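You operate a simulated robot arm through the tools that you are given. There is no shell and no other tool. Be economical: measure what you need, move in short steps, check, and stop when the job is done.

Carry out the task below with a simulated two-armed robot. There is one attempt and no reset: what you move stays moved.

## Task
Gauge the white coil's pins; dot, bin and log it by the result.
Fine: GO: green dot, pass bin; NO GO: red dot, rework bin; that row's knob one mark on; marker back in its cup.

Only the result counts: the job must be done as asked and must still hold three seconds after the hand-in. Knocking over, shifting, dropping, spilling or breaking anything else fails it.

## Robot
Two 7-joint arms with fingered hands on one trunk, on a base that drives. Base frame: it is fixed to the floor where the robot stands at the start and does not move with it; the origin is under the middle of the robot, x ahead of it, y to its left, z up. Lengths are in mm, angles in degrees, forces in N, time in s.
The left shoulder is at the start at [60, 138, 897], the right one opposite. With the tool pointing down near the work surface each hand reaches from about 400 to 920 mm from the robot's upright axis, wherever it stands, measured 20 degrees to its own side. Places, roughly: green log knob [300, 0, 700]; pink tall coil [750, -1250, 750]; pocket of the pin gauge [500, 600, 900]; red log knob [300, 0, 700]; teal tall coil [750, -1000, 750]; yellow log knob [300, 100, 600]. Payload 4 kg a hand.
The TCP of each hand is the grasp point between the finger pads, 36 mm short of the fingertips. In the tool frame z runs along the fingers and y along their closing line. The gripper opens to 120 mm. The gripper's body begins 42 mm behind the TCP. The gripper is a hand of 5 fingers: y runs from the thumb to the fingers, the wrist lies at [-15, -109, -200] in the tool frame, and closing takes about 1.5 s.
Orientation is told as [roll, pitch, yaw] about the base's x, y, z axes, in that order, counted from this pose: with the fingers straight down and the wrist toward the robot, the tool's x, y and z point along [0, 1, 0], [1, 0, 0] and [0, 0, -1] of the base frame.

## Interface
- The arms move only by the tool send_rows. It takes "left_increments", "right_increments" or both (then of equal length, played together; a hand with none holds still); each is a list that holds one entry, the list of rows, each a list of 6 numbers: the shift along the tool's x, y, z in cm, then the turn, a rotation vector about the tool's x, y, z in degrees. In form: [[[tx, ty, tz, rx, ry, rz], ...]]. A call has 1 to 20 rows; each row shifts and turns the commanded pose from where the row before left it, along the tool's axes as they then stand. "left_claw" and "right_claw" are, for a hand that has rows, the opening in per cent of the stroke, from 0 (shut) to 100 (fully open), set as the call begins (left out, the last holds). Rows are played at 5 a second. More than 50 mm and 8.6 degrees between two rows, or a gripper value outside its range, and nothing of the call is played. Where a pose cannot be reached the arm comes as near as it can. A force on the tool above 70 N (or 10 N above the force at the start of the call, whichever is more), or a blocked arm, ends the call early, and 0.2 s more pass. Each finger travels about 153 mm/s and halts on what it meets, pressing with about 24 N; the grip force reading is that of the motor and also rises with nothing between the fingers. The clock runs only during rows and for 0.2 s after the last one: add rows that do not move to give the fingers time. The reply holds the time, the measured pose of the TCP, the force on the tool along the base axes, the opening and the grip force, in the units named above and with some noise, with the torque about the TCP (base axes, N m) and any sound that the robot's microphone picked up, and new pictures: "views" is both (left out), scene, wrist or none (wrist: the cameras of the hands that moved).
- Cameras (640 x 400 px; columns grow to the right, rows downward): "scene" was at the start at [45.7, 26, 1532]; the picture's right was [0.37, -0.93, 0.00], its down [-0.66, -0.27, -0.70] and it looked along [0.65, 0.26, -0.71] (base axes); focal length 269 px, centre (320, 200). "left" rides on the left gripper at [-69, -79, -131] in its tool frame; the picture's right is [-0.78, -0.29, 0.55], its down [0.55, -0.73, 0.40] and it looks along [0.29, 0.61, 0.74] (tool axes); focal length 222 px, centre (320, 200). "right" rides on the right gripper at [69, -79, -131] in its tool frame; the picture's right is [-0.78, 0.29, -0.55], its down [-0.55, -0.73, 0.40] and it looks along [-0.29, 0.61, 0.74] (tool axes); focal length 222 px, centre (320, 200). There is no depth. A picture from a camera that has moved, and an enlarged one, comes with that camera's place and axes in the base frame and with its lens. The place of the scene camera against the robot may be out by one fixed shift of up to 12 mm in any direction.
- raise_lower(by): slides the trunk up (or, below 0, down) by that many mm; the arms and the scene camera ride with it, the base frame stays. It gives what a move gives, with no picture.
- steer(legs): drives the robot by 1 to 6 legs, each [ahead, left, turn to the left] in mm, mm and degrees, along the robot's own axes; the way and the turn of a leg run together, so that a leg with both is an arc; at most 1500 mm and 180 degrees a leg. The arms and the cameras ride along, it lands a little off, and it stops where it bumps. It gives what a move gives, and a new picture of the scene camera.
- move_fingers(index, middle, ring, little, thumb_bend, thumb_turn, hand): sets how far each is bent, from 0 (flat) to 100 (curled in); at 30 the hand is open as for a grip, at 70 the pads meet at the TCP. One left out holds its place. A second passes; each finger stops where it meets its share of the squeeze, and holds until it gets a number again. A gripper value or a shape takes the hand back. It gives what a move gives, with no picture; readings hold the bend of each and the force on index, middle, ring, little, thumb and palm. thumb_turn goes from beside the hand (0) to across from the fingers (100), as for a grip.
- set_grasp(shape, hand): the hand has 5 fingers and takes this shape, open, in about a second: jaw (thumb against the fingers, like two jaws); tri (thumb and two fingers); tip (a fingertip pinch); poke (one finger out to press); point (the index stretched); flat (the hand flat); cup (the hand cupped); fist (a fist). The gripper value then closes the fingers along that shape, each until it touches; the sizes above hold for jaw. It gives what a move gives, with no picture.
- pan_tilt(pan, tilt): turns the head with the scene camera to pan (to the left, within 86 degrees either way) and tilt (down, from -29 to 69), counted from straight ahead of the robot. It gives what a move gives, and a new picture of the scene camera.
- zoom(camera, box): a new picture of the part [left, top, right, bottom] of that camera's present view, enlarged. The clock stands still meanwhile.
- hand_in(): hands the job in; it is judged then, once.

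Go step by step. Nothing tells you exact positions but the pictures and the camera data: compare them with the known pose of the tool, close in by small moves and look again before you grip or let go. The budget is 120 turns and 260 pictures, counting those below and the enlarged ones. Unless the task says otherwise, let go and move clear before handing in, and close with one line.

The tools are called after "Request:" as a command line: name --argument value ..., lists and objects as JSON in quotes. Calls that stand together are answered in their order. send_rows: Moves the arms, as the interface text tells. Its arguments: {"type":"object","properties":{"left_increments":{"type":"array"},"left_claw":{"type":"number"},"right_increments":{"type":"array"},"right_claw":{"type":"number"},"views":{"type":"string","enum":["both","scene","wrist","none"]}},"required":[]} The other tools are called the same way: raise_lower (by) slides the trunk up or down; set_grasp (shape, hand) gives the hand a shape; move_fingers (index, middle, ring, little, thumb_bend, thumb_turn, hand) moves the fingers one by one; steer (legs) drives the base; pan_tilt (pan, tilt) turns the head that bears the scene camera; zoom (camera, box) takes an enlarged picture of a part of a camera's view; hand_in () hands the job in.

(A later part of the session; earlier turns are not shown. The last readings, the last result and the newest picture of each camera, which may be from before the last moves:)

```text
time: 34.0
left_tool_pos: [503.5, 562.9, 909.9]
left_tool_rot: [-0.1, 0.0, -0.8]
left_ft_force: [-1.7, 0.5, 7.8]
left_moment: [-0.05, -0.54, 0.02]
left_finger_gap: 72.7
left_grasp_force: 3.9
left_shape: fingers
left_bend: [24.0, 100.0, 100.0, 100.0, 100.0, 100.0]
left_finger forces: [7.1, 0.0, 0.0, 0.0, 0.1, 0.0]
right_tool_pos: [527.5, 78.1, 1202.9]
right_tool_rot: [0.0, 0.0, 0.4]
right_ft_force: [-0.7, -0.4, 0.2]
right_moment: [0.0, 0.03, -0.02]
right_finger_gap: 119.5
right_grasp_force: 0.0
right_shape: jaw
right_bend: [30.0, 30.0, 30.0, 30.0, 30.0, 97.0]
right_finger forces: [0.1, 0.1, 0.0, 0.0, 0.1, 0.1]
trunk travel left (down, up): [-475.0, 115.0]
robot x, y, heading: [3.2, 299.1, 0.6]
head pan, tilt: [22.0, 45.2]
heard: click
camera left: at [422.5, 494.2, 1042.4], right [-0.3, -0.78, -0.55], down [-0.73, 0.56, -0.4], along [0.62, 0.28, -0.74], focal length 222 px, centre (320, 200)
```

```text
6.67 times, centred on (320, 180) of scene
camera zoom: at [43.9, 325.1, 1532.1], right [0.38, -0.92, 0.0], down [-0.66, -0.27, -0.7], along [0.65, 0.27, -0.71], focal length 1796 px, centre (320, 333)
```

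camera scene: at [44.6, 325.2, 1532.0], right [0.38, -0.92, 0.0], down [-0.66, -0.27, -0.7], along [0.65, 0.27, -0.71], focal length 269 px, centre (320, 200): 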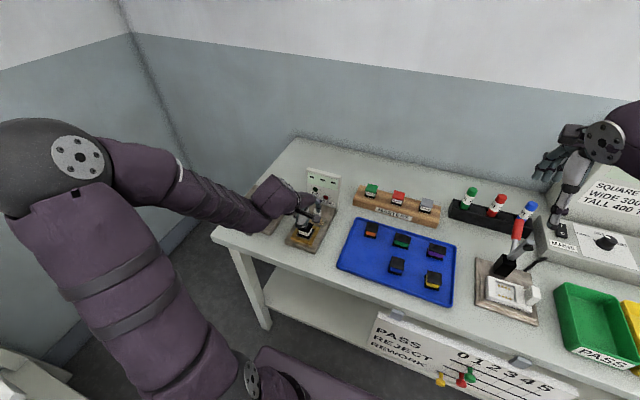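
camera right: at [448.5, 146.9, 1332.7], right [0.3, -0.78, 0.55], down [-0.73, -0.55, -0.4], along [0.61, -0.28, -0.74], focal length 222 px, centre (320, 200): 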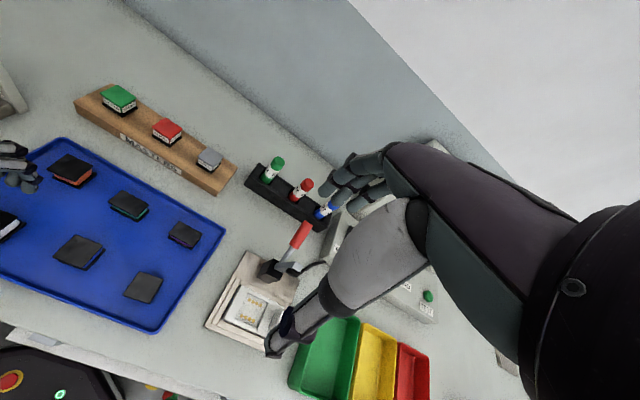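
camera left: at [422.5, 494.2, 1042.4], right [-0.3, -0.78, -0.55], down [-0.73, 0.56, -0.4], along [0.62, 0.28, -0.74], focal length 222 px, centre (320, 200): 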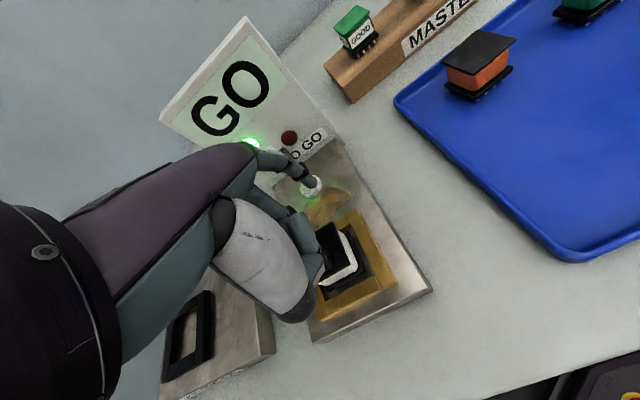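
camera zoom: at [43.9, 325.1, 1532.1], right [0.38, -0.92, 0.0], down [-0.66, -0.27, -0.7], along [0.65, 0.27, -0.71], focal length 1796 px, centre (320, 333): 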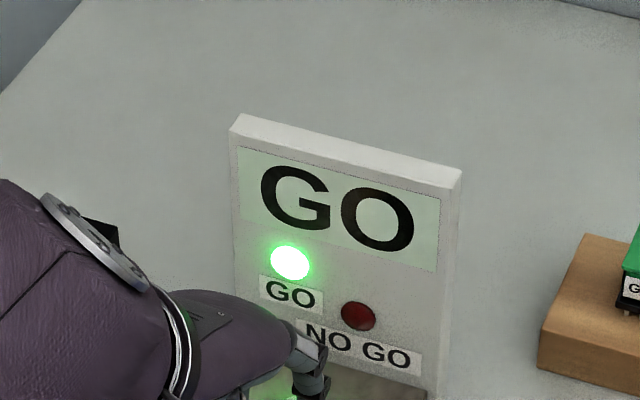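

The display reads GO, so it's a green dot, the pass bin and PASS knob 1→2. I'll lift the hand clear, take the tri shape and drive 300 mm back to the right toward the green marker.

Request:
send_rows --left_increments '[[[0, 0, -2, 0, 0, 0], [0, 0, -4, 0, 0, 0], [0, 0, -4, 0, 0, 0], [0, -1, -4, 0, 0, 0], [0, -1, -3, 0, 0, 0], [0, 0, 0, 0, 0, 0]]]' --views "none"

Request:
set_grasp --hand "left" --shape "tri"

Request:
steer --legs '[[0, -330, 0]]'

Request:
zoom --camera "scene" --box '[340, 140, 460, 215]'

```text
time: 35.4
left_tool_pos: [483.9, 562.6, 1080.4]
left_tool_rot: [0.0, 0.0, -1.0]
left_ft_force: [0.2, -0.5, 0.2]
left_moment: [-0.01, -0.01, 0.02]
left_finger_gap: 72.3
left_grasp_force: 0.1
left_shape: fingers
left_bend: [25.0, 100.0, 100.0, 100.0, 100.0, 100.0]
left_finger forces: [0.0, 0.1, 0.0, 0.0, 0.0, 0.1]
right_tool_pos: [528.2, 79.3, 1201.2]
right_tool_rot: [0.0, 0.0, 0.4]
right_ft_force: [-0.1, -0.3, 0.3]
right_moment: [0.0, -0.02, -0.02]
right_finger_gap: 119.8
right_grasp_force: 0.1
right_shape: jaw
right_bend: [30.0, 30.0, 30.0, 30.0, 30.0, 97.0]
right_finger forces: [0.0, 0.0, 0.0, 0.0, 0.1, 0.0]
trunk travel left (down, up): [-475.0, 115.0]
robot x, y, heading: [-1.1, 299.6, 0.1]
head pan, tilt: [22.0, 45.2]
```

```text
time: 36.3
left_tool_pos: [483.7, 563.9, 1079.7]
left_tool_rot: [0.1, -0.1, -0.8]
left_ft_force: [-0.6, 0.0, 0.4]
left_moment: [-0.02, 0.0, -0.02]
left_finger_gap: 119.8
left_grasp_force: 0.0
left_shape: tri
left_bend: [30.0, 30.0, 99.0, 99.0, 30.0, 97.0]
left_finger forces: [0.0, 0.0, 0.1, 0.0, 0.1, 0.0]
right_tool_pos: [528.4, 78.1, 1202.1]
right_tool_rot: [0.0, 0.0, 0.5]
right_ft_force: [-0.6, 0.2, 0.0]
right_moment: [-0.02, -0.01, 0.01]
right_finger_gap: 119.5
right_grasp_force: 0.1
right_shape: jaw
right_bend: [30.0, 30.0, 30.0, 30.0, 30.0, 97.0]
right_finger forces: [0.1, 0.1, 0.1, 0.1, 0.0, 0.0]
trunk travel left (down, up): [-475.0, 115.0]
robot x, y, heading: [-2.2, 301.2, 0.2]
head pan, tilt: [22.0, 45.2]
```

```text
time: 38.5
left_tool_pos: [485.9, 231.9, 1080.2]
left_tool_rot: [0.1, 0.0, -0.8]
left_ft_force: [0.5, -0.6, -0.2]
left_moment: [0.05, 0.0, 0.02]
left_finger_gap: 120.2
left_grasp_force: 0.2
left_shape: tri
left_bend: [30.0, 30.0, 99.0, 99.0, 30.0, 97.0]
left_finger forces: [0.0, 0.0, 0.0, 0.0, 0.0, 0.0]
right_tool_pos: [530.0, -251.0, 1202.7]
right_tool_rot: [0.0, 0.0, 0.5]
right_ft_force: [-0.8, 0.0, -0.8]
right_moment: [0.04, 0.0, -0.03]
right_finger_gap: 119.7
right_grasp_force: 0.0
right_shape: jaw
right_bend: [30.0, 30.0, 30.0, 30.0, 30.0, 97.0]
right_finger forces: [0.0, 0.0, 0.0, 0.0, 0.1, 0.1]
trunk travel left (down, up): [-475.0, 115.0]
robot x, y, heading: [3.2, -28.5, 0.6]
head pan, tilt: [22.0, 45.2]
camera scene: at [47.0, -5.6, 1532.0], right [0.38, -0.92, 0.0], down [-0.66, -0.27, -0.7], along [0.65, 0.27, -0.71], focal length 269 px, centre (320, 200)
```

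scene: 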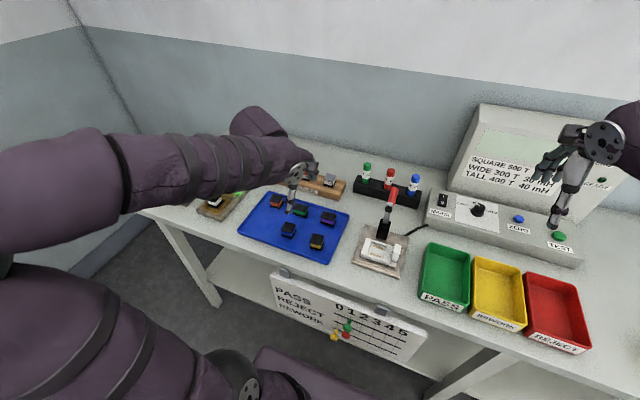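

```text
5.33 times, centred on (400, 178) of scene
camera zoom: at [47.0, -5.6, 1532.0], right [0.38, -0.92, 0.0], down [-0.66, -0.27, -0.7], along [0.65, 0.27, -0.71], focal length 1437 px, centre (-107, 320)
```

zoom: 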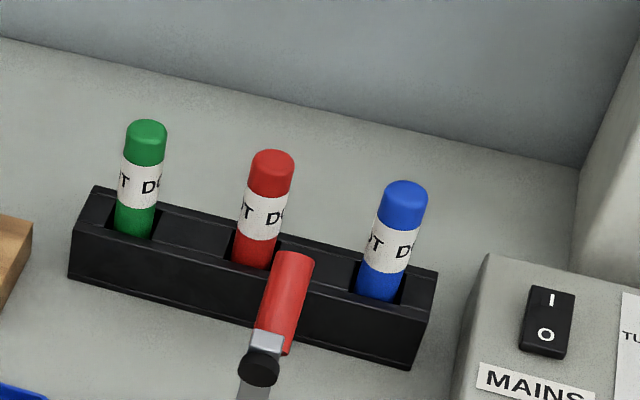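

The green marker is upright in its cup near [769, 125], with its top at about z 977. I'll move the left hand above it.

Request:
send_rows --left_increments '[[[-1.6, 4.0, 0, 0, 0, 0], [-1.6, 4.0, 0, 0, 0, 0], [-1.6, 4.0, 0, 0, 0, 0], [-1.6, 4.0, 0, 0, 0, 0], [-1.6, 4.0, 0, 0, 0, 0], [-1.6, 4.0, 0, 0, 0, 0], [-1.6, 4.0, 0, 0, 0, 0], [0, 0, 0, 0, 0, 0]]]' --left_claw 60

Request:
zoom --camera "left" --box '[250, 160, 410, 280]'

Request:
zoom --camera "scene" --box '[320, 140, 440, 215]'

```text
time: 40.3
left_tool_pos: [765.0, 116.9, 1079.7]
left_tool_rot: [0.0, -0.1, -0.8]
left_ft_force: [-0.5, 1.0, -0.3]
left_moment: [-0.03, 0.01, 0.01]
left_finger_gap: 72.5
left_grasp_force: 0.1
left_shape: tri
left_bend: [38.0, 42.0, 99.0, 99.0, 47.0, 100.0]
left_finger forces: [0.0, 0.1, 0.0, 0.1, 0.1, 0.0]
right_tool_pos: [529.6, -250.1, 1200.9]
right_tool_rot: [0.0, 0.0, 0.4]
right_ft_force: [0.0, 0.7, -0.3]
right_moment: [-0.01, 0.0, 0.02]
right_finger_gap: 120.0
right_grasp_force: 0.0
right_shape: jaw
right_bend: [30.0, 30.0, 30.0, 30.0, 30.0, 97.0]
right_finger forces: [0.0, 0.1, 0.1, 0.1, 0.1, 0.0]
trunk travel left (down, up): [-475.0, 115.0]
robot x, y, heading: [-0.2, -27.0, 0.5]
head pan, tilt: [22.0, 45.2]
camera scene: at [46.5, -4.4, 1532.0], right [0.38, -0.92, 0.0], down [-0.66, -0.27, -0.7], along [0.65, 0.27, -0.71], focal length 269 px, centre (320, 200)
camera left: at [683.7, 48.0, 1211.3], right [-0.3, -0.78, -0.55], down [-0.73, 0.56, -0.4], along [0.62, 0.28, -0.74], focal length 222 px, centre (320, 200)
```

scene: 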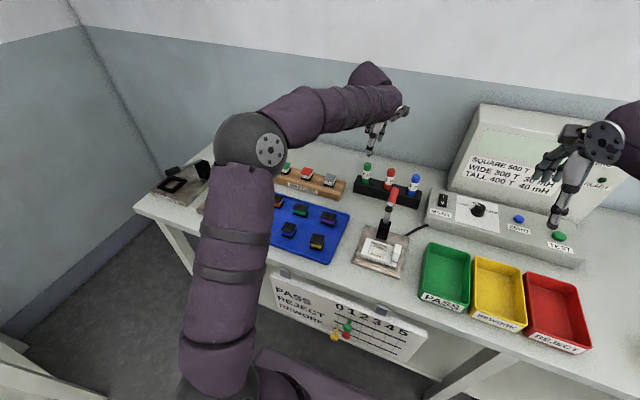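
left: 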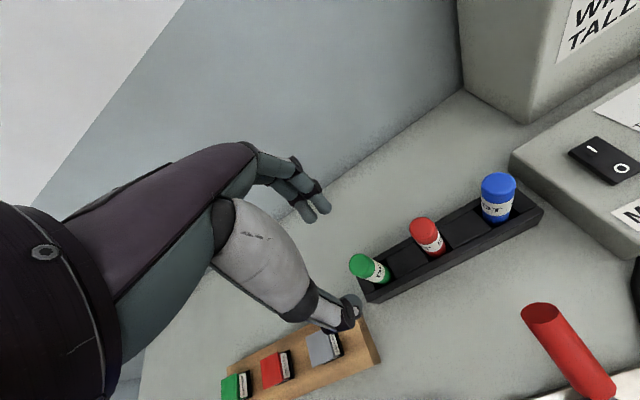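

```text
3.33 times, centred on (330, 220) of left
camera zoom: at [683.7, 48.0, 1211.3], right [-0.3, -0.78, -0.55], down [-0.73, 0.56, -0.4], along [0.62, 0.28, -0.74], focal length 740 px, centre (287, 133)
```

zoom: 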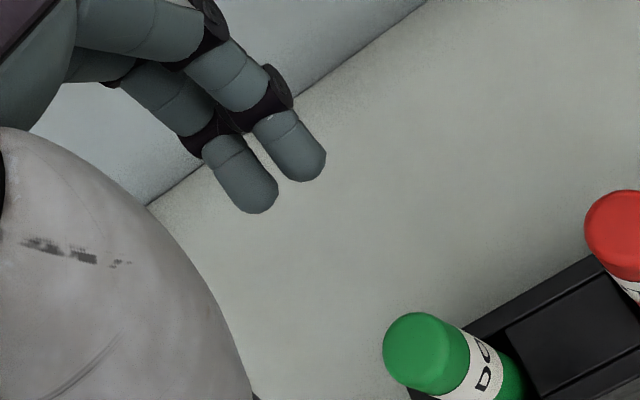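

```text
5.33 times, centred on (380, 178) of scene
camera zoom: at [46.5, -4.4, 1532.0], right [0.38, -0.92, 0.0], down [-0.66, -0.27, -0.7], along [0.65, 0.27, -0.71], focal length 1437 px, centre (0, 320)
```

zoom: 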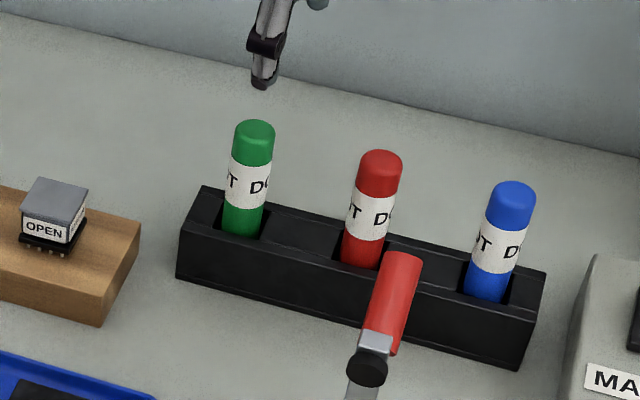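

The marker is about (+7.5, +6) mm from the TCP. I'll correct this and descend halfway, then re-check.

Request:
send_rows --left_increments '[[[0.25, 0.6, 3, 0, 0, 0], [0, 0, 3, 0, 0, 0], [0, 0, 0, 0, 0, 0]]]' --views "none"

Request:
zoom --camera "left" --box '[250, 180, 410, 300]'

Request:
zoom --camera "scene" --box '[340, 140, 420, 200]'

```text
time: 41.1
left_tool_pos: [769.2, 119.7, 1017.3]
left_tool_rot: [0.0, 0.1, -0.6]
left_ft_force: [0.4, -0.4, 0.0]
left_moment: [-0.01, -0.02, -0.05]
left_finger_gap: 72.4
left_grasp_force: 0.0
left_shape: tri
left_bend: [38.0, 42.0, 99.0, 99.0, 47.0, 100.0]
left_finger forces: [0.0, 0.0, 0.0, 0.0, 0.0, 0.0]
right_tool_pos: [531.0, -251.1, 1203.1]
right_tool_rot: [0.0, 0.0, 0.5]
right_ft_force: [-0.3, 0.4, 0.3]
right_moment: [-0.01, 0.0, -0.02]
right_finger_gap: 119.7
right_grasp_force: 0.0
right_shape: jaw
right_bend: [30.0, 30.0, 30.0, 30.0, 30.0, 97.0]
right_finger forces: [0.0, 0.0, 0.0, 0.1, 0.0, 0.0]
trunk travel left (down, up): [-475.0, 115.0]
robot x, y, heading: [-0.5, -33.2, 0.7]
head pan, tilt: [22.0, 45.2]
```

```text
3.33 times, centred on (330, 240) of left
camera zoom: at [689.0, 50.7, 1150.3], right [-0.3, -0.78, -0.55], down [-0.73, 0.56, -0.4], along [0.62, 0.28, -0.74], focal length 740 px, centre (287, 67)
```

zoom: 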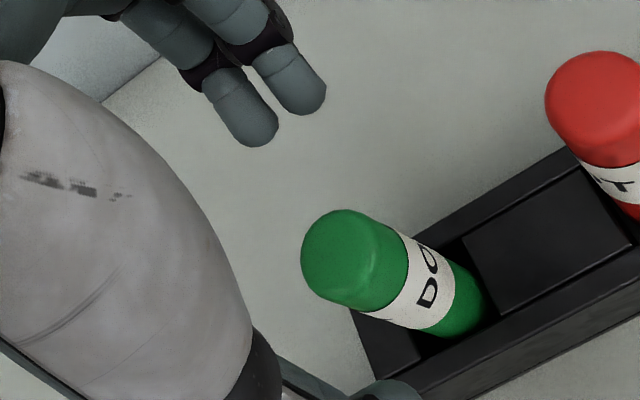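

```text
6.67 times, centred on (380, 170) of scene
camera zoom: at [47.0, -4.6, 1532.0], right [0.38, -0.92, 0.0], down [-0.66, -0.27, -0.7], along [0.65, 0.27, -0.71], focal length 1796 px, centre (-80, 400)
```

zoom: 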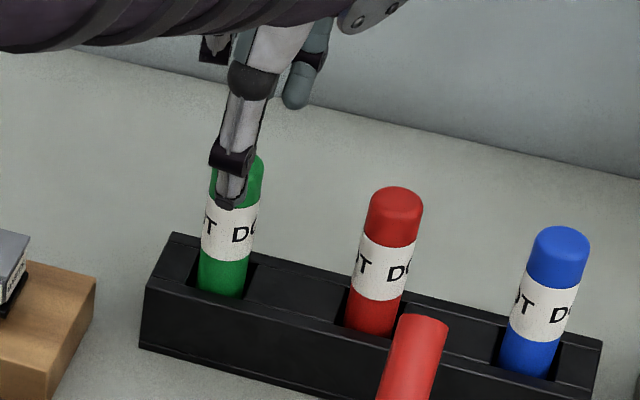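

The marker is at about (+2, -2.5) mm. I'll correct that and lower around it.

Request:
send_rows --left_increments '[[[-0.2, -0.25, 2, 0, 0, 0], [0, 0, 2, 0, 0, 0], [0, 0, 1.5, 0, 0, 0], [0, 0, 0, 0, 0, 0]]]' --views "none"

Request:
zoom --camera "left" --box '[250, 180, 410, 300]'

Request:
zoom --camera "scene" --box '[340, 140, 420, 200]'

```text
time: 42.1
left_tool_pos: [765.5, 118.4, 963.1]
left_tool_rot: [0.0, 0.0, -0.7]
left_ft_force: [0.6, 0.3, 0.3]
left_moment: [-0.02, 0.01, -0.02]
left_finger_gap: 72.5
left_grasp_force: 0.0
left_shape: tri
left_bend: [38.0, 42.0, 99.0, 99.0, 47.0, 100.0]
left_finger forces: [0.0, 0.1, 0.0, 0.0, 0.1, 0.0]
right_tool_pos: [530.4, -250.0, 1201.4]
right_tool_rot: [0.0, 0.0, 0.4]
right_ft_force: [0.1, 0.2, -0.2]
right_moment: [-0.05, 0.0, 0.0]
right_finger_gap: 119.9
right_grasp_force: 0.1
right_shape: jaw
right_bend: [30.0, 30.0, 30.0, 30.0, 30.0, 97.0]
right_finger forces: [0.0, 0.1, 0.1, 0.1, 0.1, 0.0]
trunk travel left (down, up): [-475.0, 115.0]
robot x, y, heading: [2.9, -34.3, 0.3]
head pan, tilt: [22.0, 45.2]
```

```text
3.33 times, centred on (330, 240) of left
camera zoom: at [686.8, 49.6, 1096.2], right [-0.3, -0.78, -0.55], down [-0.73, 0.56, -0.4], along [0.62, 0.28, -0.74], focal length 740 px, centre (287, 67)
```

zoom: 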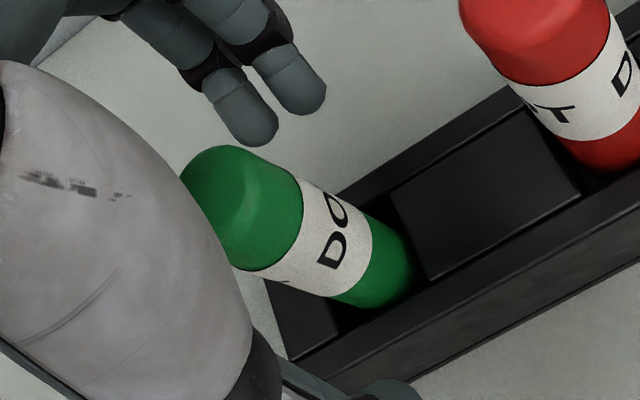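

```text
6.67 times, centred on (380, 170) of scene
camera zoom: at [47.0, -4.6, 1532.0], right [0.38, -0.92, 0.0], down [-0.66, -0.27, -0.7], along [0.65, 0.27, -0.71], focal length 1796 px, centre (-80, 400)
```

zoom: 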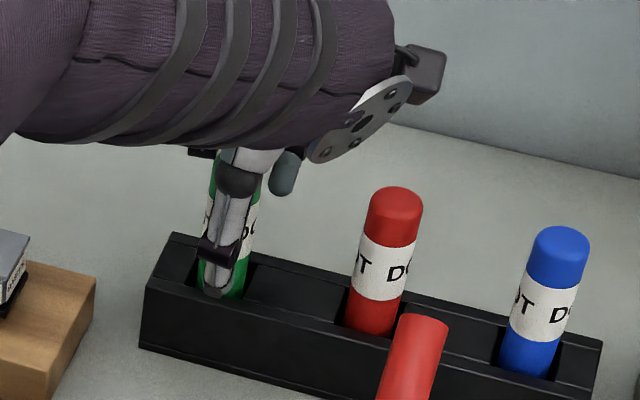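

The marker is centred between the digits. I'll close on it.

Request:
send_rows --left_increments '[[[0, 0, 0, 0, 0, 0], [0, 0, 0, 0, 0, 0], [0, 0, 0, 0, 0, 0], [0, 0, 0, 0, 0, 0], [0, 0, 0, 0, 0, 0], [0, 0, 0, 0, 0, 0], [0, 0, 0, 0, 0, 0]]]' --left_claw 5 --views "none"

Request:
zoom --camera "left" --box '[250, 180, 410, 300]'

Request:
zoom --camera "scene" --box '[340, 140, 420, 200]'

```text
time: 43.7
left_tool_pos: [767.7, 117.7, 964.5]
left_tool_rot: [0.0, 0.0, -0.8]
left_ft_force: [1.3, 0.2, 0.2]
left_moment: [0.02, -0.02, 0.0]
left_finger_gap: 8.5
left_grasp_force: 24.2
left_shape: tri
left_bend: [70.0, 61.0, 100.0, 100.0, 71.0, 100.0]
left_finger forces: [0.1, 14.5, 0.0, 0.0, 18.9, 0.0]
right_tool_pos: [530.6, -251.0, 1201.0]
right_tool_rot: [0.1, -0.1, 0.4]
right_ft_force: [0.0, -0.2, 0.2]
right_moment: [-0.04, 0.01, -0.01]
right_finger_gap: 119.6
right_grasp_force: 0.1
right_shape: jaw
right_bend: [30.0, 30.0, 30.0, 30.0, 30.0, 97.0]
right_finger forces: [0.0, 0.1, 0.0, 0.0, 0.1, 0.0]
trunk travel left (down, up): [-475.0, 115.0]
robot x, y, heading: [2.6, -31.3, 0.3]
head pan, tilt: [22.0, 45.2]
```

```text
3.33 times, centred on (330, 240) of left
camera zoom: at [686.9, 49.5, 1096.4], right [-0.3, -0.78, -0.55], down [-0.73, 0.56, -0.4], along [0.62, 0.28, -0.74], focal length 740 px, centre (287, 67)
```

zoom: 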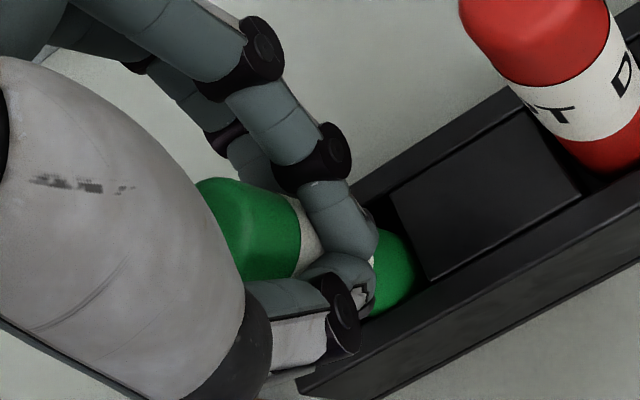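

```text
6.67 times, centred on (380, 170) of scene
camera zoom: at [47.1, -4.6, 1532.0], right [0.38, -0.92, 0.0], down [-0.66, -0.27, -0.7], along [0.65, 0.27, -0.71], focal length 1796 px, centre (-80, 400)
```

zoom: 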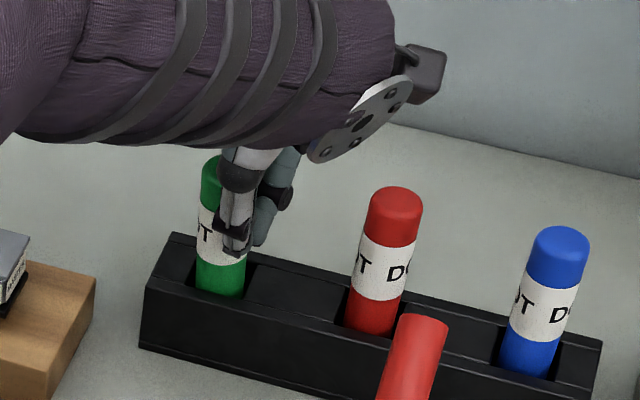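

The index slipped past the marker's side and only the middle finger and thumb hold it. I'll reopen, shift 8 mm toward +y and close again.

Request:
send_rows --left_increments '[[[0, 0, 0, 0, 0, 0], [0, 0, 0, 0, 0, 0], [0, 0, 0, 0, 0, 0], [0.8, 0, 0, 0, 0, 0], [0, 0, 0, 0, 0, 0]]]' --left_claw 60 --views "none"

Request:
zoom --camera "left" --box '[250, 180, 410, 300]'

Request:
send_rows --left_increments '[[[0, 0, 0, 0, 0, 0], [0, 0, 0, 0, 0, 0], [0, 0, 0, 0, 0, 0], [0, 0, 0, 0, 0, 0], [0, 0, 0, 0, 0, 0], [0, 0, 0, 0, 0, 0]]]' --left_claw 15 --views "none"

Request:
zoom --camera "left" --box '[250, 180, 410, 300]'

Request:
zoom --camera "scene" --box '[340, 140, 420, 200]'

```text
time: 44.9
left_tool_pos: [768.1, 126.4, 964.4]
left_tool_rot: [0.0, 0.0, -0.8]
left_ft_force: [-0.2, 0.2, -0.5]
left_moment: [0.02, -0.01, 0.03]
left_finger_gap: 71.8
left_grasp_force: 0.1
left_shape: tri
left_bend: [38.0, 42.0, 99.0, 99.0, 48.0, 100.0]
left_finger forces: [0.0, 0.0, 0.0, 0.0, 0.0, 0.0]
right_tool_pos: [531.7, -249.7, 1202.5]
right_tool_rot: [0.0, 0.0, 0.4]
right_ft_force: [-0.5, 0.0, -0.5]
right_moment: [0.01, 0.01, -0.03]
right_finger_gap: 119.4
right_grasp_force: 0.2
right_shape: jaw
right_bend: [30.0, 30.0, 30.0, 30.0, 30.0, 97.0]
right_finger forces: [0.0, 0.0, 0.0, 0.1, 0.1, 0.0]
trunk travel left (down, up): [-475.0, 115.0]
robot x, y, heading: [1.2, -31.3, 0.4]
head pan, tilt: [22.0, 45.2]
```

```text
3.33 times, centred on (330, 240) of left
camera zoom: at [687.6, 57.6, 1096.1], right [-0.3, -0.78, -0.55], down [-0.73, 0.56, -0.4], along [0.62, 0.28, -0.74], focal length 740 px, centre (287, 67)
```

zoom: 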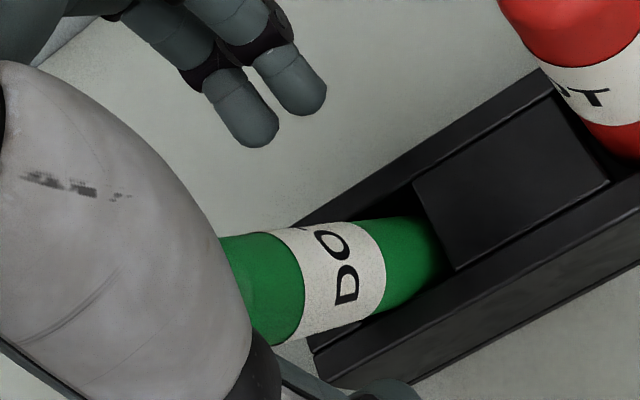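

```text
time: 46.3
left_tool_pos: [768.0, 126.2, 963.6]
left_tool_rot: [0.0, 0.1, -0.8]
left_ft_force: [0.5, -0.1, -0.8]
left_moment: [-0.01, 0.01, 0.0]
left_finger_gap: 18.8
left_grasp_force: 0.0
left_shape: tri
left_bend: [72.0, 61.0, 99.0, 99.0, 70.0, 100.0]
left_finger forces: [0.0, 0.7, 0.0, 0.1, 0.7, 0.1]
right_tool_pos: [530.2, -249.6, 1202.4]
right_tool_rot: [0.1, 0.0, 0.3]
right_ft_force: [0.3, 0.5, -0.3]
right_moment: [0.01, -0.04, 0.02]
right_finger_gap: 119.8
right_grasp_force: 0.1
right_shape: jaw
right_bend: [30.0, 30.0, 30.0, 30.0, 30.0, 97.0]
right_finger forces: [0.0, 0.0, 0.1, 0.0, 0.1, 0.0]
trunk travel left (down, up): [-475.0, 115.0]
robot x, y, heading: [4.7, -32.9, 0.3]
head pan, tilt: [22.0, 45.2]
```

```text
3.33 times, centred on (330, 240) of left
camera zoom: at [687.6, 57.6, 1096.1], right [-0.3, -0.78, -0.55], down [-0.73, 0.56, -0.4], along [0.62, 0.28, -0.74], focal length 740 px, centre (287, 67)
```

zoom: 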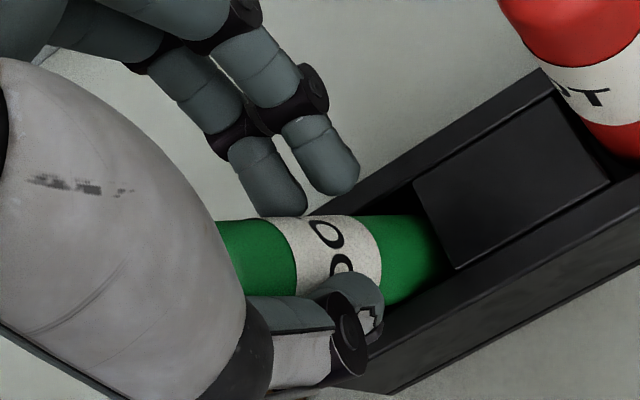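

```text
6.67 times, centred on (380, 170) of scene
camera zoom: at [47.0, -4.6, 1532.0], right [0.38, -0.92, 0.0], down [-0.66, -0.27, -0.7], along [0.65, 0.27, -0.71], focal length 1796 px, centre (-80, 400)
```

zoom: 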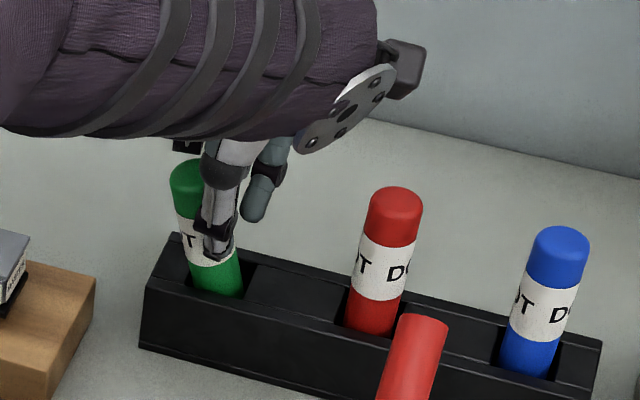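

The marker now leans a little in its cup. I'll keep closing to see whether both fingers engage and straighten it.

Request:
send_rows --left_increments '[[[0, 0, 0, 0, 0, 0], [0, 0, 0, 0, 0, 0], [0, 0, 0, 0, 0, 0], [0, 0, 0, 0, 0, 0], [0, 0, 0, 0, 0, 0]]]' --left_claw 5 --views "none"

Request:
zoom --camera "left" --box '[250, 180, 410, 300]'

Request:
zoom --camera "scene" --box '[340, 140, 420, 200]'

```text
time: 47.5
left_tool_pos: [767.6, 125.9, 963.0]
left_tool_rot: [0.0, 0.0, -0.8]
left_ft_force: [1.2, -3.7, 1.0]
left_moment: [-0.06, -0.07, -0.06]
left_finger_gap: 8.2
left_grasp_force: 23.6
left_shape: tri
left_bend: [70.0, 61.0, 100.0, 100.0, 71.0, 100.0]
left_finger forces: [0.0, 13.0, 0.1, 0.0, 20.0, 0.1]
right_tool_pos: [530.8, -250.3, 1200.4]
right_tool_rot: [0.0, -0.1, 0.4]
right_ft_force: [-0.3, 0.7, 0.6]
right_moment: [0.03, -0.02, -0.01]
right_finger_gap: 119.4
right_grasp_force: 0.0
right_shape: jaw
right_bend: [30.0, 30.0, 30.0, 30.0, 30.0, 97.0]
right_finger forces: [0.1, 0.1, 0.1, 0.0, 0.0, 0.0]
trunk travel left (down, up): [-475.0, 115.0]
robot x, y, heading: [1.4, -31.5, 0.4]
head pan, tilt: [22.0, 45.2]
```

```text
3.33 times, centred on (330, 240) of left
camera zoom: at [687.6, 57.0, 1096.2], right [-0.3, -0.78, -0.55], down [-0.73, 0.56, -0.4], along [0.62, 0.28, -0.74], focal length 740 px, centre (287, 67)
```

zoom: 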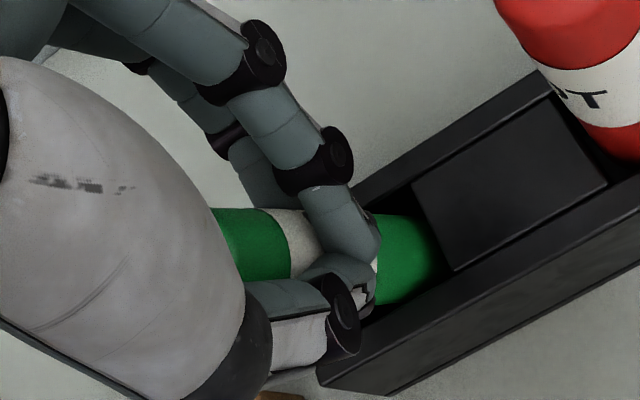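

```text
6.67 times, centred on (380, 170) of scene
camera zoom: at [47.1, -5.0, 1532.0], right [0.38, -0.92, 0.0], down [-0.66, -0.27, -0.7], along [0.65, 0.27, -0.71], focal length 1796 px, centre (-80, 400)
```

zoom: 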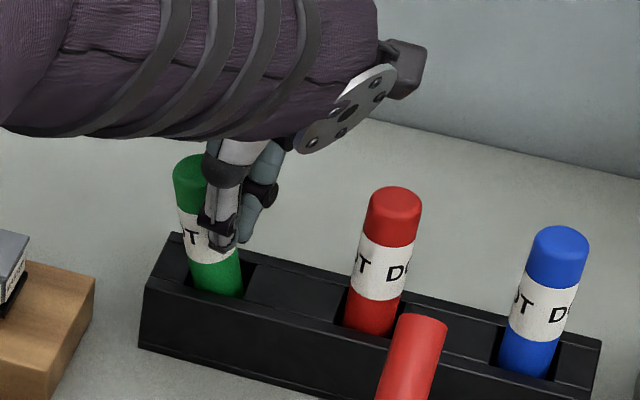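

It's actually the middle finger and thumb that oppose each other at tool x≈0, with the index passing beside, so the first placement was right. I'll shift back 8 mm while holding so the marker stands upright.

Request:
send_rows --left_increments '[[[-0.4, 0, 0, 0, 0, 0], [-0.4, 0, 0, 0, 0, 0], [0, 0, 0, 0, 0, 0]]]' --views "none"

Request:
zoom --camera "left" --box '[250, 180, 410, 300]'

Request:
zoom --camera "scene" --box '[340, 140, 420, 200]'

```text
time: 48.3
left_tool_pos: [767.6, 117.7, 963.7]
left_tool_rot: [0.1, 0.0, -0.8]
left_ft_force: [4.6, -2.5, 2.5]
left_moment: [-0.02, -0.19, -0.09]
left_finger_gap: 3.1
left_grasp_force: 24.3
left_shape: tri
left_bend: [70.0, 66.0, 100.0, 100.0, 77.0, 100.0]
left_finger forces: [0.1, 10.6, 0.0, 0.1, 0.0, 0.0]
right_tool_pos: [531.4, -250.5, 1201.6]
right_tool_rot: [0.0, 0.0, 0.4]
right_ft_force: [-0.2, 0.3, -0.5]
right_moment: [0.01, -0.01, 0.03]
right_finger_gap: 119.7
right_grasp_force: 0.1
right_shape: jaw
right_bend: [30.0, 30.0, 30.0, 30.0, 30.0, 97.0]
right_finger forces: [0.0, 0.0, 0.0, 0.0, 0.1, 0.0]
trunk travel left (down, up): [-475.0, 115.0]
robot x, y, heading: [1.9, -33.0, 0.6]
head pan, tilt: [22.0, 45.2]
```

```text
3.33 times, centred on (330, 240) of left
camera zoom: at [687.5, 48.8, 1096.8], right [-0.3, -0.78, -0.55], down [-0.73, 0.56, -0.4], along [0.62, 0.28, -0.74], focal length 740 px, centre (287, 67)
```

zoom: 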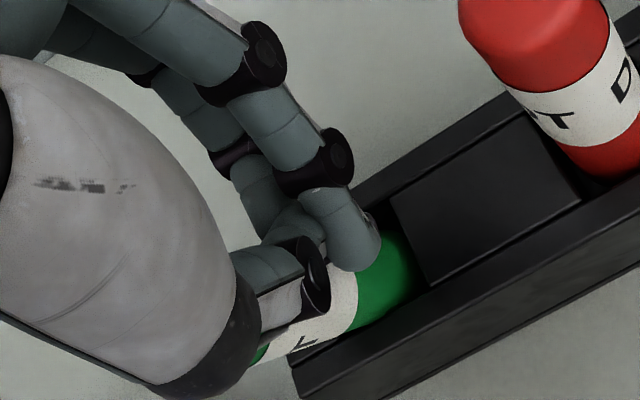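

```text
6.67 times, centred on (380, 170) of scene
camera zoom: at [47.3, -5.0, 1532.0], right [0.38, -0.92, 0.0], down [-0.66, -0.27, -0.7], along [0.65, 0.27, -0.71], focal length 1796 px, centre (-80, 400)
```

zoom: 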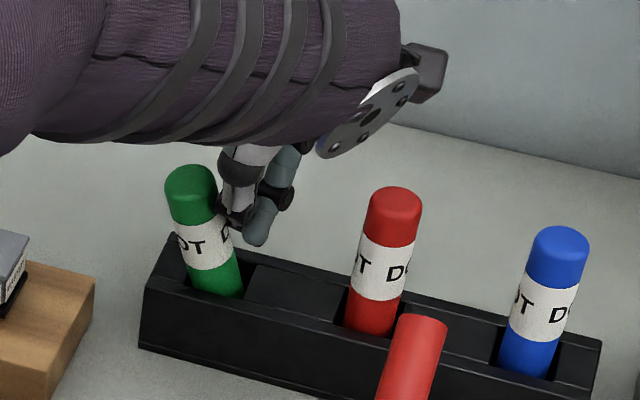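

The marker slipped out sideways and leans in its cup. I'll open, lift clear and look again before regripping.

Request:
send_rows --left_increments '[[[0, 0, 0, 0, 0, 0], [0, 0, 0, 0, 0, 0], [0, 0, 0, 0, 0, 0], [0, 0, -3, 0, 0, 0], [0, 0, -3, 0, 0, 0], [0, 0, 0, 0, 0, 0]]]' --left_claw 70 --views "wrist"

Request:
zoom --camera "left" --box '[250, 180, 410, 300]'

Request:
zoom --camera "scene" --box '[340, 140, 420, 200]'

```text
time: 49.7
left_tool_pos: [769.1, 117.8, 1025.0]
left_tool_rot: [0.0, 0.0, -0.8]
left_ft_force: [-0.5, 1.1, 0.1]
left_moment: [-0.02, -0.01, 0.0]
left_finger_gap: 83.8
left_grasp_force: 0.1
left_shape: tri
left_bend: [35.0, 38.0, 99.0, 99.0, 42.0, 99.0]
left_finger forces: [0.1, 0.1, 0.1, 0.0, 0.1, 0.0]
right_tool_pos: [530.4, -250.1, 1201.6]
right_tool_rot: [0.0, 0.0, 0.5]
right_ft_force: [-0.2, -0.2, 0.4]
right_moment: [0.03, 0.03, -0.02]
right_finger_gap: 119.8
right_grasp_force: 0.0
right_shape: jaw
right_bend: [30.0, 30.0, 30.0, 30.0, 30.0, 97.0]
right_finger forces: [0.0, 0.0, 0.0, 0.0, 0.0, 0.0]
trunk travel left (down, up): [-475.0, 115.0]
robot x, y, heading: [2.2, -31.4, 0.4]
head pan, tilt: [22.0, 45.2]
camera left: at [687.6, 49.8, 1156.4], right [-0.3, -0.78, -0.55], down [-0.73, 0.56, -0.4], along [0.62, 0.28, -0.74], focal length 222 px, centre (320, 200)
```

left: 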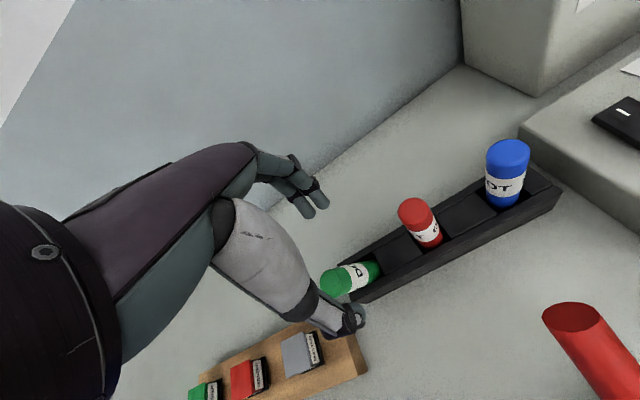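

```text
3.33 times, centred on (330, 240) of left
camera zoom: at [687.6, 49.8, 1156.4], right [-0.3, -0.78, -0.55], down [-0.73, 0.56, -0.4], along [0.62, 0.28, -0.74], focal length 740 px, centre (287, 67)
```

zoom: 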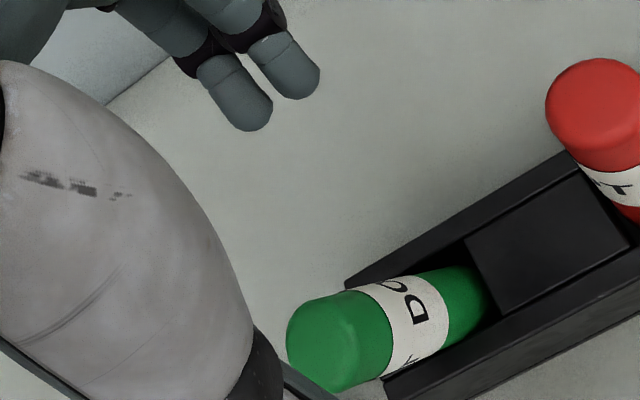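

```text
6.67 times, centred on (380, 170) of scene
camera zoom: at [47.2, -4.6, 1532.0], right [0.38, -0.92, 0.0], down [-0.66, -0.27, -0.7], along [0.65, 0.27, -0.71], focal length 1796 px, centre (-80, 400)
```

zoom: 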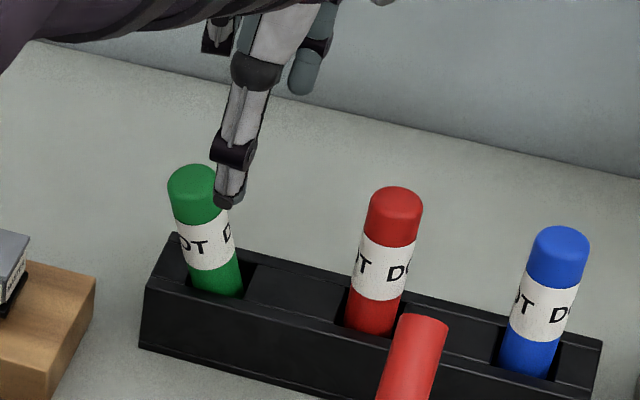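

The marker leans about 16° (cap toward −x, +y). I'll tilt the hand to match its axis, line up on the extended axis above it, and look.

Request:
send_rows --left_increments '[[[1.6, -1.2, -0.5, 0, 0, 0], [1.6, -1.15, 0, 0, 0, 0], [0, 0, 0, -5.3, -6.5, 0], [0, 0, 0, -5.3, -6.5, 0], [0, 0, 0, 0, 0, 0]]]' --left_claw 60 --views "wrist"

Request:
zoom --camera "left" --box '[250, 180, 410, 300]'

Request:
zoom --camera "scene" --box '[340, 140, 420, 200]'

```text
time: 50.9
left_tool_pos: [745.1, 150.2, 1028.3]
left_tool_rot: [-13.3, -10.5, 0.5]
left_ft_force: [0.1, 0.2, -0.3]
left_moment: [0.0, 0.01, -0.01]
left_finger_gap: 72.3
left_grasp_force: 0.0
left_shape: tri
left_bend: [38.0, 42.0, 99.0, 99.0, 47.0, 100.0]
left_finger forces: [0.0, 0.0, 0.1, 0.0, 0.1, 0.1]
right_tool_pos: [530.5, -250.4, 1201.8]
right_tool_rot: [0.0, 0.0, 0.3]
right_ft_force: [-0.2, -0.1, 0.4]
right_moment: [-0.01, -0.02, 0.0]
right_finger_gap: 119.6
right_grasp_force: 0.2
right_shape: jaw
right_bend: [30.0, 30.0, 30.0, 30.0, 30.0, 97.0]
right_finger forces: [0.0, 0.1, 0.0, 0.1, 0.0, 0.1]
trunk travel left (down, up): [-475.0, 115.0]
robot x, y, heading: [1.3, -29.8, 0.1]
head pan, tilt: [22.0, 45.2]
camera left: at [640.3, 111.4, 1156.6], right [-0.21, -0.89, -0.4], down [-0.63, 0.44, -0.64], along [0.74, 0.12, -0.66], focal length 222 px, centre (320, 200)
```

left: 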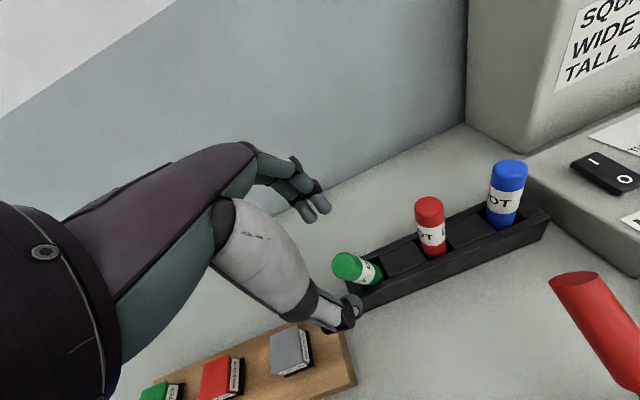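

```text
3.33 times, centred on (330, 240) of left
camera zoom: at [640.3, 111.4, 1156.6], right [-0.21, -0.89, -0.4], down [-0.63, 0.44, -0.64], along [0.74, 0.12, -0.66], focal length 740 px, centre (287, 67)
```

zoom: 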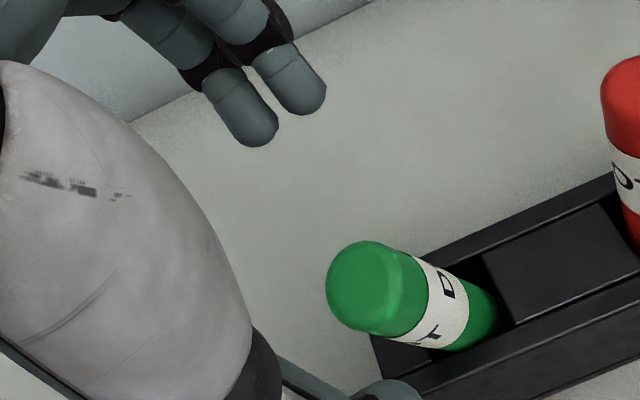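

```text
6.67 times, centred on (380, 170) of scene
camera zoom: at [47.1, -4.8, 1532.0], right [0.38, -0.92, 0.0], down [-0.66, -0.27, -0.7], along [0.65, 0.27, -0.71], focal length 1796 px, centre (-80, 400)
```

zoom: 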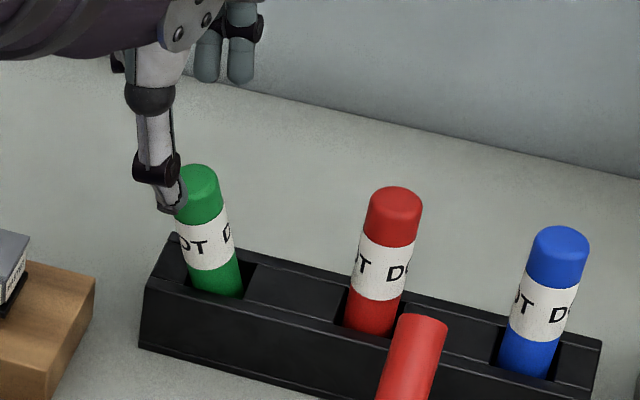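

The tilt is nearly aligned. I'll refine the roll by -4° and shift +12.5 mm in x so the marker nests between index and middle, then descend part way and check.

Request:
send_rows --left_increments '[[[0, 0, 0, 0, -4, 0], [1.25, 0, 0, 0, 0, 0], [0, 0, 1.5, 0, 0, 0], [0, 0, 0, 0, 0, 0]]]' --views "none"

Request:
zoom --camera "left" --box '[250, 180, 410, 300]'

Request:
zoom --camera "scene" --box '[340, 140, 420, 200]'

```text
time: 51.9
left_tool_pos: [747.6, 159.3, 1012.1]
left_tool_rot: [-17.2, -10.4, 0.5]
left_ft_force: [0.6, 0.2, 0.1]
left_moment: [0.03, 0.0, -0.01]
left_finger_gap: 72.3
left_grasp_force: 0.1
left_shape: tri
left_bend: [38.0, 42.0, 99.0, 99.0, 47.0, 100.0]
left_finger forces: [0.0, 0.0, 0.0, 0.0, 0.1, 0.1]
right_tool_pos: [530.5, -250.7, 1201.4]
right_tool_rot: [0.0, 0.1, 0.4]
right_ft_force: [0.7, -0.4, -0.1]
right_moment: [0.01, 0.01, -0.01]
right_finger_gap: 119.6
right_grasp_force: 0.1
right_shape: jaw
right_bend: [30.0, 30.0, 30.0, 30.0, 30.0, 97.0]
right_finger forces: [0.0, 0.1, 0.1, 0.1, 0.0, 0.0]
trunk travel left (down, up): [-475.0, 115.0]
robot x, y, heading: [-1.3, -32.7, 0.2]
head pan, tilt: [22.0, 45.2]
```

```text
3.33 times, centred on (330, 240) of left
camera zoom: at [642.9, 130.2, 1141.2], right [-0.23, -0.91, -0.34], down [-0.63, 0.4, -0.67], along [0.75, 0.06, -0.66], focal length 740 px, centre (287, 67)
```

zoom: 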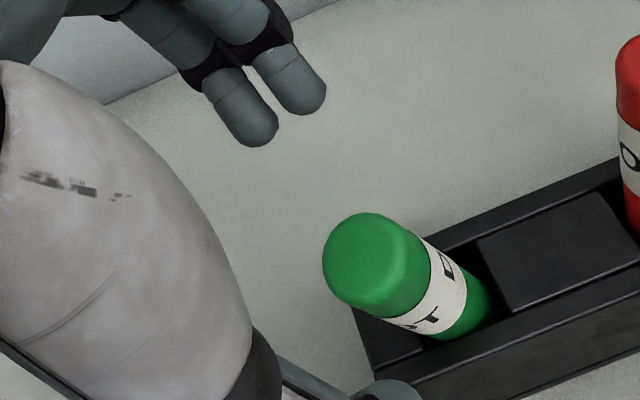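

```text
6.67 times, centred on (380, 170) of scene
camera zoom: at [46.9, -4.5, 1532.0], right [0.38, -0.92, 0.0], down [-0.66, -0.27, -0.7], along [0.65, 0.27, -0.71], focal length 1796 px, centre (-80, 400)
```

zoom: 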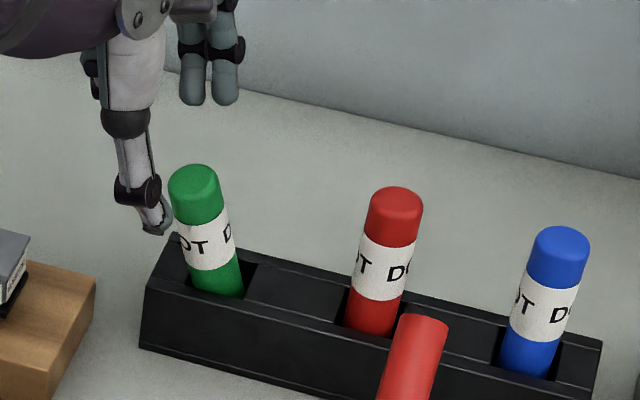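

I'll make a small correction of (-4, -4) mm, then continue down.

Request:
send_rows --left_increments '[[[-0.4, -0.4, 1.5, 0, 0, 0], [0, 0, 1.5, 0, 0, 0], [0, 0, 0, 0, 0, 0]]]' --views "none"

Request:
zoom --camera "left" --box '[250, 180, 410, 300]'

Request:
zoom --camera "scene" --box '[340, 140, 400, 200]'

```text
time: 52.7
left_tool_pos: [748.9, 147.3, 984.0]
left_tool_rot: [-17.3, -10.5, 0.6]
left_ft_force: [0.2, 0.4, 0.2]
left_moment: [0.03, -0.01, -0.01]
left_finger_gap: 72.4
left_grasp_force: 0.0
left_shape: tri
left_bend: [38.0, 42.0, 99.0, 99.0, 47.0, 100.0]
left_finger forces: [0.1, 0.0, 0.1, 0.1, 0.0, 0.0]
right_tool_pos: [529.9, -250.8, 1201.6]
right_tool_rot: [-0.1, 0.0, 0.3]
right_ft_force: [0.0, 0.1, 0.5]
right_moment: [0.0, 0.0, -0.01]
right_finger_gap: 119.8
right_grasp_force: 0.1
right_shape: jaw
right_bend: [30.0, 30.0, 30.0, 30.0, 30.0, 97.0]
right_finger forces: [0.0, 0.0, 0.0, 0.0, 0.0, 0.0]
trunk travel left (down, up): [-475.0, 115.0]
robot x, y, heading: [1.4, -31.2, 0.5]
head pan, tilt: [22.0, 45.2]
```

```text
3.33 times, centred on (330, 240) of left
camera zoom: at [643.9, 117.9, 1113.5], right [-0.23, -0.91, -0.34], down [-0.63, 0.4, -0.67], along [0.75, 0.06, -0.66], focal length 740 px, centre (287, 67)
```

zoom: 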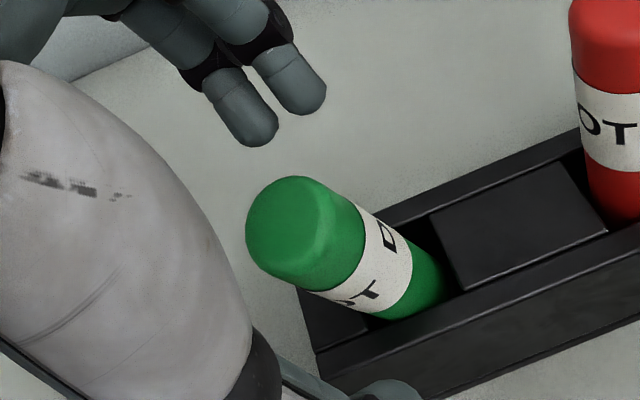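

```text
6.67 times, centred on (370, 170) of scene
camera zoom: at [46.9, -4.6, 1532.0], right [0.38, -0.92, 0.0], down [-0.66, -0.27, -0.7], along [0.65, 0.27, -0.71], focal length 1796 px, centre (-13, 400)
```

zoom: 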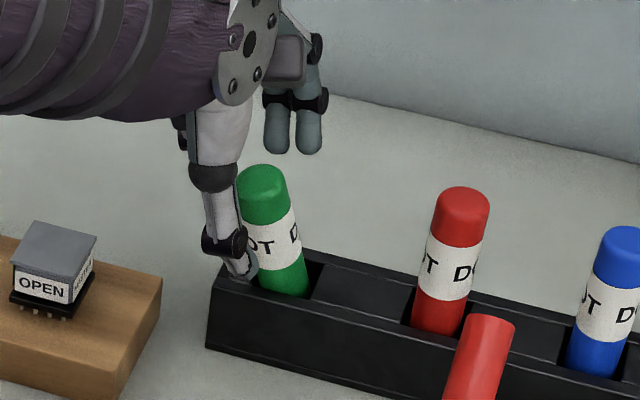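

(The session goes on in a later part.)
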